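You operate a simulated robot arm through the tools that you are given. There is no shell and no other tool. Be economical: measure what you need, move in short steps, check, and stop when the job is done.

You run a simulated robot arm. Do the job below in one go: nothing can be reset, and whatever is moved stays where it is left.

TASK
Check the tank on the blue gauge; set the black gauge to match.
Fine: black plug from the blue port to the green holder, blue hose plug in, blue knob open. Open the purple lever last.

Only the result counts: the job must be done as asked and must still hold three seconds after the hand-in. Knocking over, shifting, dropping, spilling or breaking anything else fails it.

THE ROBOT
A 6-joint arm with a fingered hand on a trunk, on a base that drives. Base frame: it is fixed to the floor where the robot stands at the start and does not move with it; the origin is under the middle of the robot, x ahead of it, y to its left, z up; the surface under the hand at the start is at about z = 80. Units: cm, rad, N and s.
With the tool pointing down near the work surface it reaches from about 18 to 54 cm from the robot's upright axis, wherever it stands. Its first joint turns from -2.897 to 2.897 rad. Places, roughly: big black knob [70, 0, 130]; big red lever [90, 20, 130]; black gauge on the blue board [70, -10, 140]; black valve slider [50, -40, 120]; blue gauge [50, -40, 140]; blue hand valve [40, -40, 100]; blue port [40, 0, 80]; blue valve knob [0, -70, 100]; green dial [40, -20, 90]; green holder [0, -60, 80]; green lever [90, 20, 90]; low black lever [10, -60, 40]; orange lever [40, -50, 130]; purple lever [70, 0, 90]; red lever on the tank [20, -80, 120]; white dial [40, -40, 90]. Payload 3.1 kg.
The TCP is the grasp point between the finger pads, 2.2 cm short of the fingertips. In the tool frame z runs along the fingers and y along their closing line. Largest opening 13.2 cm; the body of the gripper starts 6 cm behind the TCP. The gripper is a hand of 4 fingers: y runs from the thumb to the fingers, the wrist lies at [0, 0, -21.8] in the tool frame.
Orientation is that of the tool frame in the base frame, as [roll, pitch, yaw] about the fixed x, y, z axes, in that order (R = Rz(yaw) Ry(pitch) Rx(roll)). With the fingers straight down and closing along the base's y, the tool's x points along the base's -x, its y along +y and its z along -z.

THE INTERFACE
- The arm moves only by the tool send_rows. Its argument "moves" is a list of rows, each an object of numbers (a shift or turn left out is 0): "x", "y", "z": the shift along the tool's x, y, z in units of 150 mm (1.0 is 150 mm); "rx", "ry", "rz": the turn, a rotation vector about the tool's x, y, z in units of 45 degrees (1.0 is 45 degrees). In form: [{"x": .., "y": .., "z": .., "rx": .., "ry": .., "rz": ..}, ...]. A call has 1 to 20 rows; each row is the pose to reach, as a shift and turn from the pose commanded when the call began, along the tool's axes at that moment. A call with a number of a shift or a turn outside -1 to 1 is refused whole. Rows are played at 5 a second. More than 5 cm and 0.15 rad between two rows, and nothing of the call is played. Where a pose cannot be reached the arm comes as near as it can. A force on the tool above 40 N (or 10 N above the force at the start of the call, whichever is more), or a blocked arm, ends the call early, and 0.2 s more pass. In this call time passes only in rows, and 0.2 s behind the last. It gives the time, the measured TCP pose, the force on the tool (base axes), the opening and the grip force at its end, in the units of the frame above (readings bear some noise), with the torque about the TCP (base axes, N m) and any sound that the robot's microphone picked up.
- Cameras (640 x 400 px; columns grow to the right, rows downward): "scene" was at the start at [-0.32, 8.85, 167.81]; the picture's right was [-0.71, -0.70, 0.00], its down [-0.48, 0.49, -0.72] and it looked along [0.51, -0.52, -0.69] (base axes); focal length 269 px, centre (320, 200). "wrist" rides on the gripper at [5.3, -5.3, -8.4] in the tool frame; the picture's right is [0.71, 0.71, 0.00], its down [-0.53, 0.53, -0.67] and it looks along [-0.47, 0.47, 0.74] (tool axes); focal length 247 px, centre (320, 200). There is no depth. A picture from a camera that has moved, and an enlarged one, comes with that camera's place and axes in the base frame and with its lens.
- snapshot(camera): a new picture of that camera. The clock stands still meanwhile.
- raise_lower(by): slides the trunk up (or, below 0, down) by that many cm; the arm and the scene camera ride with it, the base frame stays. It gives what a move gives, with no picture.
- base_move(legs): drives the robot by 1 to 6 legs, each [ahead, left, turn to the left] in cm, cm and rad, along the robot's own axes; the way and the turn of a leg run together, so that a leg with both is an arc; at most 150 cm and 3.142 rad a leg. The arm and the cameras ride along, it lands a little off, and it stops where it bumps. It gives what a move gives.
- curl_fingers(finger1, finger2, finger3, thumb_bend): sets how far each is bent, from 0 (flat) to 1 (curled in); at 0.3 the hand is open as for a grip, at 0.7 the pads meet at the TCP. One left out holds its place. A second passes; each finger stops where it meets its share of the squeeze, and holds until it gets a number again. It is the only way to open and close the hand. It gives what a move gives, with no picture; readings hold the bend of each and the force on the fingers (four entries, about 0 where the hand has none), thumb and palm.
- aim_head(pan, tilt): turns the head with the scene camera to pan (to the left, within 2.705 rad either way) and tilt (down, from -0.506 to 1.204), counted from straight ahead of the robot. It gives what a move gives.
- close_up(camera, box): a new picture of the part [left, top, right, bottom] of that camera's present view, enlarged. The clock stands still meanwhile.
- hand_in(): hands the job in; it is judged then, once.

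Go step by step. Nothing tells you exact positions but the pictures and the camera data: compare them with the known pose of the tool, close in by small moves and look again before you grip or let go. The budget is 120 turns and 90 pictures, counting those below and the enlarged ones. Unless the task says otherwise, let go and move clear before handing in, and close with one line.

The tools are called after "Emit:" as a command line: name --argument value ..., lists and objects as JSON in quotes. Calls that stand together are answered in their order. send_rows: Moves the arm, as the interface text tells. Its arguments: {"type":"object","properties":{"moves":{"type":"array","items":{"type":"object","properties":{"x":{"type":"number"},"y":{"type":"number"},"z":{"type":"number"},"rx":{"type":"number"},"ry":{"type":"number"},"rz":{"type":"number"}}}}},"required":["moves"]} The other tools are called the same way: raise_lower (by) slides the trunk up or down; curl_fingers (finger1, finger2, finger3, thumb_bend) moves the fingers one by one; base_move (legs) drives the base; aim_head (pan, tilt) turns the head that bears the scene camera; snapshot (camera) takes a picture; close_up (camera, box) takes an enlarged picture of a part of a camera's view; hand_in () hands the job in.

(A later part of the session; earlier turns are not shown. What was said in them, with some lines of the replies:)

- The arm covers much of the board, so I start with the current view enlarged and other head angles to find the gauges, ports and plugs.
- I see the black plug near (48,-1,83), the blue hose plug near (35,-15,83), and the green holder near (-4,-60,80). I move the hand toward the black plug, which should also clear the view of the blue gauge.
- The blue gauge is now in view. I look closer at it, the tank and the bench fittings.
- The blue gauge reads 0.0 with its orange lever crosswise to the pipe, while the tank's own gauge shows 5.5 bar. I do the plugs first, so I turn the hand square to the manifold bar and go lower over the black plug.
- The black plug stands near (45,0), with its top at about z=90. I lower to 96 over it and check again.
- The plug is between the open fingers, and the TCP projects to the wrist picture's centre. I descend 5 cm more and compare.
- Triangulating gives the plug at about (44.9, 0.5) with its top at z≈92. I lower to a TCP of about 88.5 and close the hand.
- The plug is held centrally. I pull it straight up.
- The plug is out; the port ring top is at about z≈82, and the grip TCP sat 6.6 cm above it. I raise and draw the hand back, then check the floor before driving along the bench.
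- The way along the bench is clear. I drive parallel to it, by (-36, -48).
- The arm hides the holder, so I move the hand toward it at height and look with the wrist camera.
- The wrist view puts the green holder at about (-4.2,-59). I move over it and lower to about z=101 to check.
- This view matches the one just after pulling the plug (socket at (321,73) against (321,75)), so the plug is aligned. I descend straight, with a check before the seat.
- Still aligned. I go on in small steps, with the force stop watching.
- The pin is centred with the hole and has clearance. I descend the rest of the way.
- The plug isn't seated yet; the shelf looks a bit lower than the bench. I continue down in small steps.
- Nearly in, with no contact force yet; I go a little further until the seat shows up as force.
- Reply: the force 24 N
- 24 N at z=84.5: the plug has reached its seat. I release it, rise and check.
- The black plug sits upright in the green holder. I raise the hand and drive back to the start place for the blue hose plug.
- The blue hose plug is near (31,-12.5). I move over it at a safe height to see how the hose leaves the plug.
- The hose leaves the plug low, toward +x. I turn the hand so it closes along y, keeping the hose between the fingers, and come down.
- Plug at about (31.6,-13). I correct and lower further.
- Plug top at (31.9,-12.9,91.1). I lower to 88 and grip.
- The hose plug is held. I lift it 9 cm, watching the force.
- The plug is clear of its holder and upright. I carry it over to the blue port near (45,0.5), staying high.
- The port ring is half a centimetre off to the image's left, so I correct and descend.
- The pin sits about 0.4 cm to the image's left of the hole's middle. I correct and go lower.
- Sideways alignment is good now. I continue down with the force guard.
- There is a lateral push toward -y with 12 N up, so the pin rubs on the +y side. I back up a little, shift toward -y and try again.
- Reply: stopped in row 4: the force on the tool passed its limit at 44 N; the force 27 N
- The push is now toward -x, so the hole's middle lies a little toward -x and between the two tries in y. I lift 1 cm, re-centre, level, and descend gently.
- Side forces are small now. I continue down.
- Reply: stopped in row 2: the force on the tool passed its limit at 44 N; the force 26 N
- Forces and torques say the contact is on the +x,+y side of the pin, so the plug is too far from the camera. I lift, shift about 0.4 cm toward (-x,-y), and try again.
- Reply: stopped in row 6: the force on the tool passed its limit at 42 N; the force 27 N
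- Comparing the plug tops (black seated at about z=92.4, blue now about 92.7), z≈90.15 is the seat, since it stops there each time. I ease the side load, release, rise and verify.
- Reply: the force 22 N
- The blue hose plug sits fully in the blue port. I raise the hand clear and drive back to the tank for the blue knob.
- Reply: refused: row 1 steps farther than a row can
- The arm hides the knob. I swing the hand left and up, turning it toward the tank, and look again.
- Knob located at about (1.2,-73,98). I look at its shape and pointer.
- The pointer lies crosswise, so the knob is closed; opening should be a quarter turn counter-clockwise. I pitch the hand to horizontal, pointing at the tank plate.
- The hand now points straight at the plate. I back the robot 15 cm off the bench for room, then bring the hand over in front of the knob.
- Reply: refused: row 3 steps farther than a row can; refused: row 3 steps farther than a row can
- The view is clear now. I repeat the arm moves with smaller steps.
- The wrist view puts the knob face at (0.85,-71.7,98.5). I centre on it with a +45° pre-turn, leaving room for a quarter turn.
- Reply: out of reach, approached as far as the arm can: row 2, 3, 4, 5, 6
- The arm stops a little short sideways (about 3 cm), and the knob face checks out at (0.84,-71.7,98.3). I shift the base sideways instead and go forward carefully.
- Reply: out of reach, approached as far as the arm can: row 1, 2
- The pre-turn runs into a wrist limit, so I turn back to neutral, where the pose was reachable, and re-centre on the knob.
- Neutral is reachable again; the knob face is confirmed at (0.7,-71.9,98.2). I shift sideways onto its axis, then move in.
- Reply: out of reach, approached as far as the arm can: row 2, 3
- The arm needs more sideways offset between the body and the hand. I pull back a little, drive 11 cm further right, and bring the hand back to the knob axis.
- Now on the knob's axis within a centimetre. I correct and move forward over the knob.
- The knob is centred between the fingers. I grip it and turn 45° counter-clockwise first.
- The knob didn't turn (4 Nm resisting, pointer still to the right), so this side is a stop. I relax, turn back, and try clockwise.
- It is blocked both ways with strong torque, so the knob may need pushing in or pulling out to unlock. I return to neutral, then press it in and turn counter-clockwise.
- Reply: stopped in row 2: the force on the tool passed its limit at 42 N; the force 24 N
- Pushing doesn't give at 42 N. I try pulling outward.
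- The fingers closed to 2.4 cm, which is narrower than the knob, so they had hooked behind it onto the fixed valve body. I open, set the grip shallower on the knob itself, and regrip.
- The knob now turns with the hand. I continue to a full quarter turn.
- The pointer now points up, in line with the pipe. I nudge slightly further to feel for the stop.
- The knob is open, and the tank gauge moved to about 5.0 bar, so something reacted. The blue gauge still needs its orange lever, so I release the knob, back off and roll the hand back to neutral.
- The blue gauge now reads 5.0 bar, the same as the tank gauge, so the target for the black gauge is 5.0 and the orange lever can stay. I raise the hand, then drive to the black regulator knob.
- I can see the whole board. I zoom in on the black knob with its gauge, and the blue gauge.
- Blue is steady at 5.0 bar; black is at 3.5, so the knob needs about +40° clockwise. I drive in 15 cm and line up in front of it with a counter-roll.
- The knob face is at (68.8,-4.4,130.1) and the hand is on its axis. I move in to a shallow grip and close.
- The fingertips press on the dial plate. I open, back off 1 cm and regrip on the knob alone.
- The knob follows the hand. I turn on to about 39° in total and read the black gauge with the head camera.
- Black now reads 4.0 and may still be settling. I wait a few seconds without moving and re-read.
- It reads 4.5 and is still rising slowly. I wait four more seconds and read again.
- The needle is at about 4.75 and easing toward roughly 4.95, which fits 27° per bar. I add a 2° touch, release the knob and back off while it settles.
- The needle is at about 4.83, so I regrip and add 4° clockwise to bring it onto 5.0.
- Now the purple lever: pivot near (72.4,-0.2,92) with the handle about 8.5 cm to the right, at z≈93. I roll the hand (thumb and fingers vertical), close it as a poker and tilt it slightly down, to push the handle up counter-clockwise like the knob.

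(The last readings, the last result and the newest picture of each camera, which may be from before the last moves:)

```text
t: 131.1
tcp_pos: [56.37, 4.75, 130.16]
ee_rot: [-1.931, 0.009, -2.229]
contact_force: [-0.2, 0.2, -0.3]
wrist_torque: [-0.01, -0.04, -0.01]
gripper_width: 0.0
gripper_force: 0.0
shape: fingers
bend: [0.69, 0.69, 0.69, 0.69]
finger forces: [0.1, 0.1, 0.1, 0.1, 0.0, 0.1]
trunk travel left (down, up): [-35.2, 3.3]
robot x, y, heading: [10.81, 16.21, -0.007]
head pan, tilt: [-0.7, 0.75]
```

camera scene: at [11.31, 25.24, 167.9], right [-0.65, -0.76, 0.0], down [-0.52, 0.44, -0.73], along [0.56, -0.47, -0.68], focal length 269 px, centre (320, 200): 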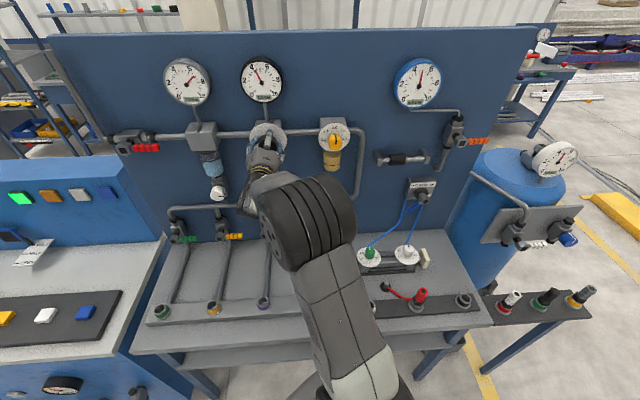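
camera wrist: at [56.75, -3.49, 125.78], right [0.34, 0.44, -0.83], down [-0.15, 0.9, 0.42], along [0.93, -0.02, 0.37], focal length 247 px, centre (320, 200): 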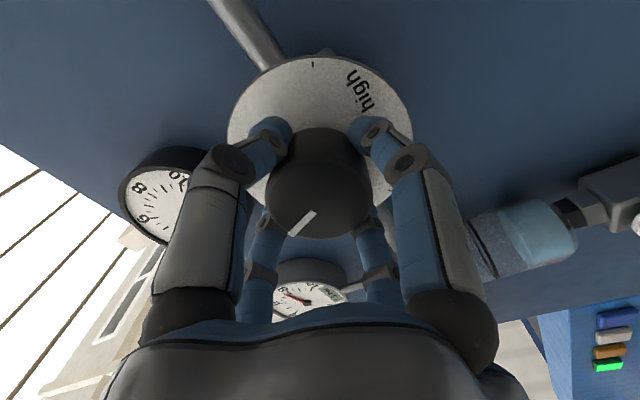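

Orientation is right (pointing at the board, 20° down). I lower the hand in front of the bench to below the purple handle's level.

Emit:
send_rows --moves '[{"y": 0.22, "z": 0.1}, {"y": 0.44, "z": 0.2}, {"y": 0.66, "z": 0.3}, {"y": 0.87, "z": 0.4}]'

Emit:
send_rows --moves '[{"y": 0.22, "z": 0.1}, {"y": 0.44, "z": 0.2}, {"y": 0.66, "z": 0.3}, {"y": 0.87, "z": 0.4}]'

Emit:
send_rows --moves '[{"y": 0.22, "z": 0.1}, {"y": 0.44, "z": 0.2}, {"y": 0.62, "z": 0.28}]'

Emit:
snapshot --camera "wrist"

```text
t: 132.1
tcp_pos: [57.35, 3.95, 115.69]
ee_rot: [-1.929, 0.008, -2.231]
contact_force: [-0.4, -0.8, -0.1]
wrist_torque: [0.01, 0.01, 0.0]
gripper_width: 0.0
gripper_force: 0.0
shape: fingers
bend: [0.69, 0.69, 0.69, 0.69]
finger forces: [0.0, 0.1, 0.0, 0.0, 0.0, 0.1]
trunk travel left (down, up): [-35.2, 3.3]
robot x, y, heading: [11.49, 16.04, -0.007]
head pan, tilt: [-0.7, 0.75]
```

```text
t: 133.1
tcp_pos: [58.43, 3.75, 101.36]
ee_rot: [-1.929, 0.009, -2.232]
contact_force: [-0.1, -0.6, -0.5]
wrist_torque: [0.0, -0.05, -0.01]
gripper_width: 0.0
gripper_force: 0.1
shape: fingers
bend: [0.69, 0.69, 0.69, 0.69]
finger forces: [0.0, 0.0, 0.0, 0.0, 0.0, 0.0]
trunk travel left (down, up): [-35.2, 3.3]
robot x, y, heading: [10.7, 15.94, -0.002]
head pan, tilt: [-0.7, 0.75]
```

```text
t: 133.9
tcp_pos: [58.73, 3.2, 91.18]
ee_rot: [-1.928, 0.01, -2.23]
contact_force: [0.0, -0.9, 0.5]
wrist_torque: [0.01, -0.01, 0.01]
gripper_width: 0.0
gripper_force: 0.1
shape: fingers
bend: [0.69, 0.69, 0.69, 0.69]
finger forces: [0.1, 0.0, 0.0, 0.0, 0.0, 0.0]
trunk travel left (down, up): [-35.2, 3.3]
robot x, y, heading: [11.08, 15.75, -0.004]
head pan, tilt: [-0.7, 0.75]
```

```text
4 pictures are left
camera wrist: at [50.89, 2.7, 98.91], right [-0.63, -0.4, -0.67], down [-0.32, 0.91, -0.25], along [0.71, 0.05, -0.7], focal length 247 px, centre (320, 200)
```

wrist: 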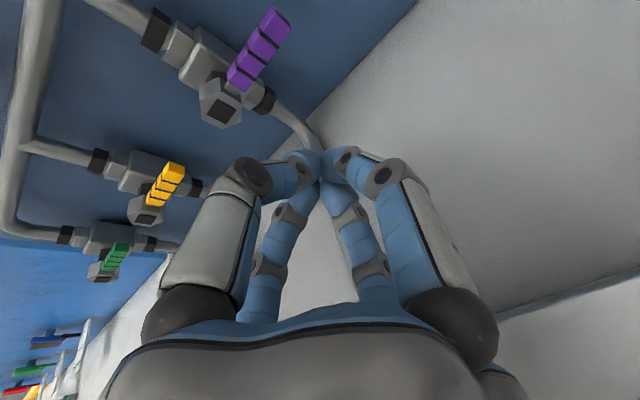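

The wrist view confirms the handle from d≈41 to 35.7 at z≈92.6, with the pivot at about (71.4,0.2,92.4). I lower a bit, slide the closed fingers under the handle and check once.

Emit:
send_rows --moves '[{"y": 0.1, "z": 0.04, "x": 0.02}, {"y": 0.2, "z": 0.075, "x": 0.05}, {"y": 0.11, "z": 0.32, "x": 0.05}, {"y": 0.03, "z": 0.54, "x": 0.05}, {"y": -0.056, "z": 0.755, "x": 0.05}]'

Emit:
snapshot --camera "wrist"

```text
t: 135.1
tcp_pos: [66.99, -4.05, 87.87]
ee_rot: [-1.931, 0.008, -2.231]
contact_force: [-0.8, 0.0, 1.2]
wrist_torque: [-0.01, 0.02, 0.01]
gripper_width: 0.0
gripper_force: 0.1
shape: fingers
bend: [0.69, 0.69, 0.69, 0.69]
finger forces: [0.0, 0.0, 0.0, 0.0, 0.0, 0.0]
trunk travel left (down, up): [-35.2, 3.3]
robot x, y, heading: [11.24, 15.92, -0.004]
head pan, tilt: [-0.7, 0.75]
```

```text
3 pictures are left
camera wrist: at [59.17, -4.57, 95.68], right [-0.63, -0.4, -0.67], down [-0.32, 0.91, -0.25], along [0.71, 0.05, -0.7], focal length 247 px, centre (320, 200)
```

wrist: 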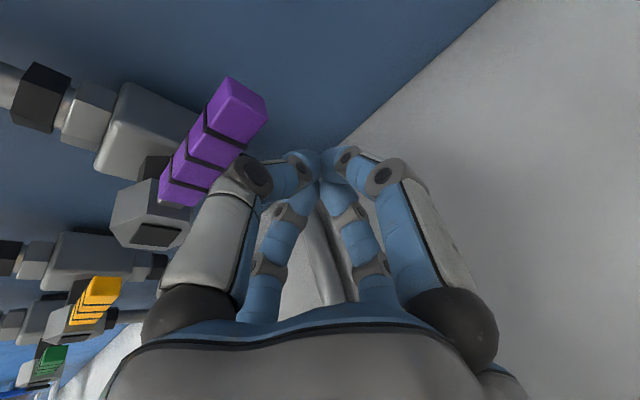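

The thumb knuckle is just under the purple handle. I lift 6 cm with the force guard on.

Emit:
send_rows --moves '[{"y": -0.062, "z": -0.023}, {"y": -0.125, "z": -0.047}, {"y": -0.187, "z": -0.07}, {"y": -0.25, "z": -0.094}, {"y": -0.312, "z": -0.117}, {"y": -0.374, "z": -0.141}]'

```text
t: 136.5
tcp_pos: [67.03, -4.08, 94.16]
ee_rot: [-1.928, 0.009, -2.231]
contact_force: [-1.6, 0.5, -1.1]
wrist_torque: [-0.01, -0.04, 0.02]
gripper_width: 0.02
gripper_force: 1.0
shape: fingers
bend: [0.69, 0.69, 0.69, 0.7]
finger forces: [0.0, 0.0, 0.1, 0.1, 2.0, 0.0]
trunk travel left (down, up): [-35.2, 3.3]
robot x, y, heading: [11.03, 15.87, -0.006]
head pan, tilt: [-0.7, 0.75]
```

The handle follows easily. I continue up and then left to bring it vertical, until it meets its stop.

Emit:
send_rows --moves '[{"y": -0.094, "z": -0.035}, {"y": -0.187, "z": -0.07, "x": -0.033}, {"y": -0.275, "z": -0.103, "x": -0.067}, {"y": -0.275, "z": -0.103, "x": -0.133}, {"y": -0.275, "z": -0.103, "x": -0.18}, {"y": -0.275, "z": -0.103, "x": -0.22}]'

Emit:
snapshot --camera "wrist"

```text
t: 137.9
tcp_pos: [68.86, -1.39, 98.56]
ee_rot: [-1.931, 0.008, -2.232]
contact_force: [-3.0, 0.2, -0.3]
wrist_torque: [0.0, 0.01, 0.03]
gripper_width: 0.02
gripper_force: 1.0
shape: fingers
bend: [0.69, 0.69, 0.7, 0.7]
finger forces: [0.1, 0.0, 3.2, 0.0, 0.1, 0.0]
trunk travel left (down, up): [-35.2, 3.3]
robot x, y, heading: [11.41, 16.16, -0.002]
head pan, tilt: [-0.7, 0.75]
```

```text
2 pictures are left
camera wrist: at [61.03, -2.07, 106.21], right [-0.63, -0.4, -0.67], down [-0.32, 0.91, -0.25], along [0.71, 0.05, -0.7], focal length 247 px, centre (320, 200)
```

wrist: 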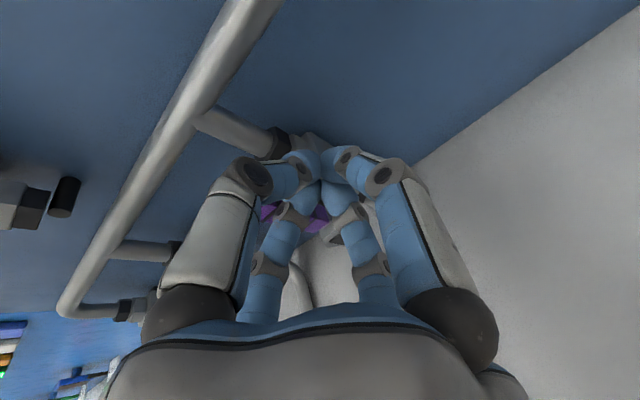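

The handle is now left of the fingers and close to upright. I push on left until it stops.

Emit:
send_rows --moves '[{"x": -0.03}, {"x": -0.06}, {"x": -0.09}, {"x": -0.12}]'

```text
t: 138.9
tcp_pos: [69.94, -0.04, 98.63]
ee_rot: [-1.93, 0.011, -2.231]
contact_force: [-12.1, -3.0, -0.1]
wrist_torque: [0.01, -0.01, -0.04]
gripper_width: 0.0
gripper_force: 9.3
shape: fingers
bend: [0.67, 0.68, 0.73, 0.69]
finger forces: [0.1, 1.9, 14.9, 0.0, 1.9, 0.0]
trunk travel left (down, up): [-35.2, 3.3]
robot x, y, heading: [11.14, 15.79, -0.012]
head pan, tilt: [-0.7, 0.75]
```

Force rises to 15 N on one finger, so the handle is at its stop. I move right, then back off, and look from the head camera.

Emit:
send_rows --moves '[{"x": 0.1}, {"x": 0.2}, {"x": 0.2, "z": -0.3}, {"x": 0.2, "z": -0.6}, {"x": 0.2, "z": -0.9}]'

Emit:
send_rows --moves '[{"x": 0.25, "y": -0.1}, {"x": 0.5, "y": -0.2}, {"x": 0.75, "y": -0.3}, {"x": 1.0, "y": -0.4}]'

Emit:
snapshot --camera "scene"

```text
t: 140.1
tcp_pos: [58.07, 5.44, 103.32]
ee_rot: [-1.928, 0.01, -2.231]
contact_force: [-0.7, 0.2, -0.4]
wrist_torque: [-0.01, 0.02, 0.01]
gripper_width: 0.0
gripper_force: 0.1
shape: fingers
bend: [0.68, 0.68, 0.73, 0.68]
finger forces: [0.0, 0.0, 0.0, 0.0, 0.0, 0.1]
trunk travel left (down, up): [-35.2, 3.3]
robot x, y, heading: [10.71, 15.81, -0.002]
head pan, tilt: [-0.7, 0.75]
```

```text
t: 141.1
tcp_pos: [51.58, -6.05, 108.74]
ee_rot: [-1.93, 0.005, -2.24]
contact_force: [-1.1, 0.1, 0.4]
wrist_torque: [0.0, 0.01, 0.0]
gripper_width: 0.0
gripper_force: 0.0
shape: fingers
bend: [0.68, 0.68, 0.73, 0.68]
finger forces: [0.1, 0.0, 0.1, 0.1, 0.0, 0.0]
out of reach, approached as far as the arm can: row 4
trunk travel left (down, up): [-35.2, 3.3]
robot x, y, heading: [11.5, 15.65, -0.005]
head pan, tilt: [-0.7, 0.75]
```

```text
1 pictures are left
camera scene: at [11.25, 25.46, 167.89], right [-0.65, -0.76, 0.0], down [-0.52, 0.44, -0.73], along [0.56, -0.47, -0.68], focal length 269 px, centre (320, 200)
```

scene: 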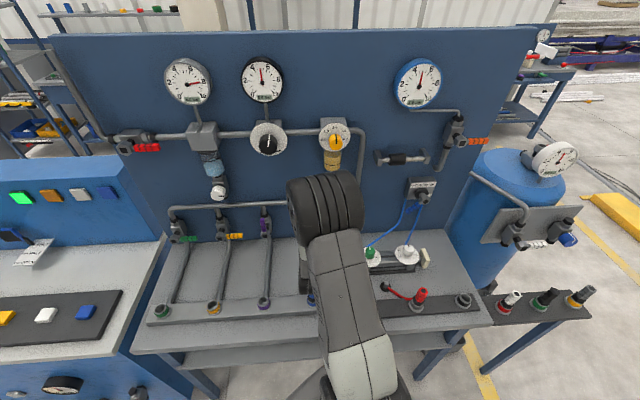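

The purple handle is upright. I use my last picture to check the black gauge and the lever together.

Emit:
close_up --camera "scene" --box '[200, 50, 450, 245]'

```text
2.05 times, centred on (325, 148) of scene
camera zoom: at [11.25, 25.46, 167.89], right [-0.65, -0.76, 0.0], down [-0.52, 0.44, -0.73], along [0.56, -0.47, -0.68], focal length 552 px, centre (310, 308)
```

zoom: 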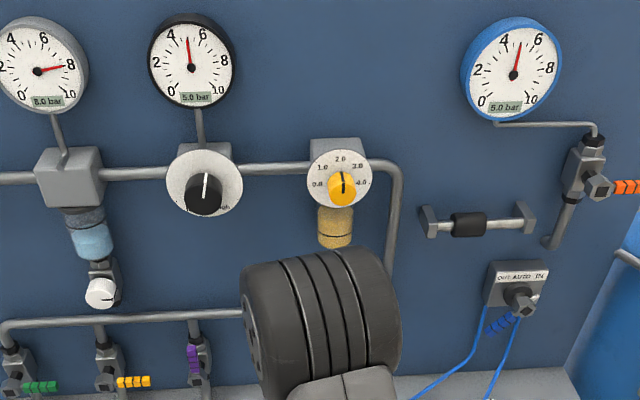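

Both gauges read 5.0 bar, the purple lever stands in line with its pipe, and the hand is clear of everything. I hand in.

Emit:
hand_in

```text
The job is handed in.
```

The job is handed in. The black plug is in the green holder, the blue hose plug is in the blue port and the blue knob is open. The blue gauge reads 5.0 bar and the black gauge is set to match at 5.0 bar. I opened the purple lever last.
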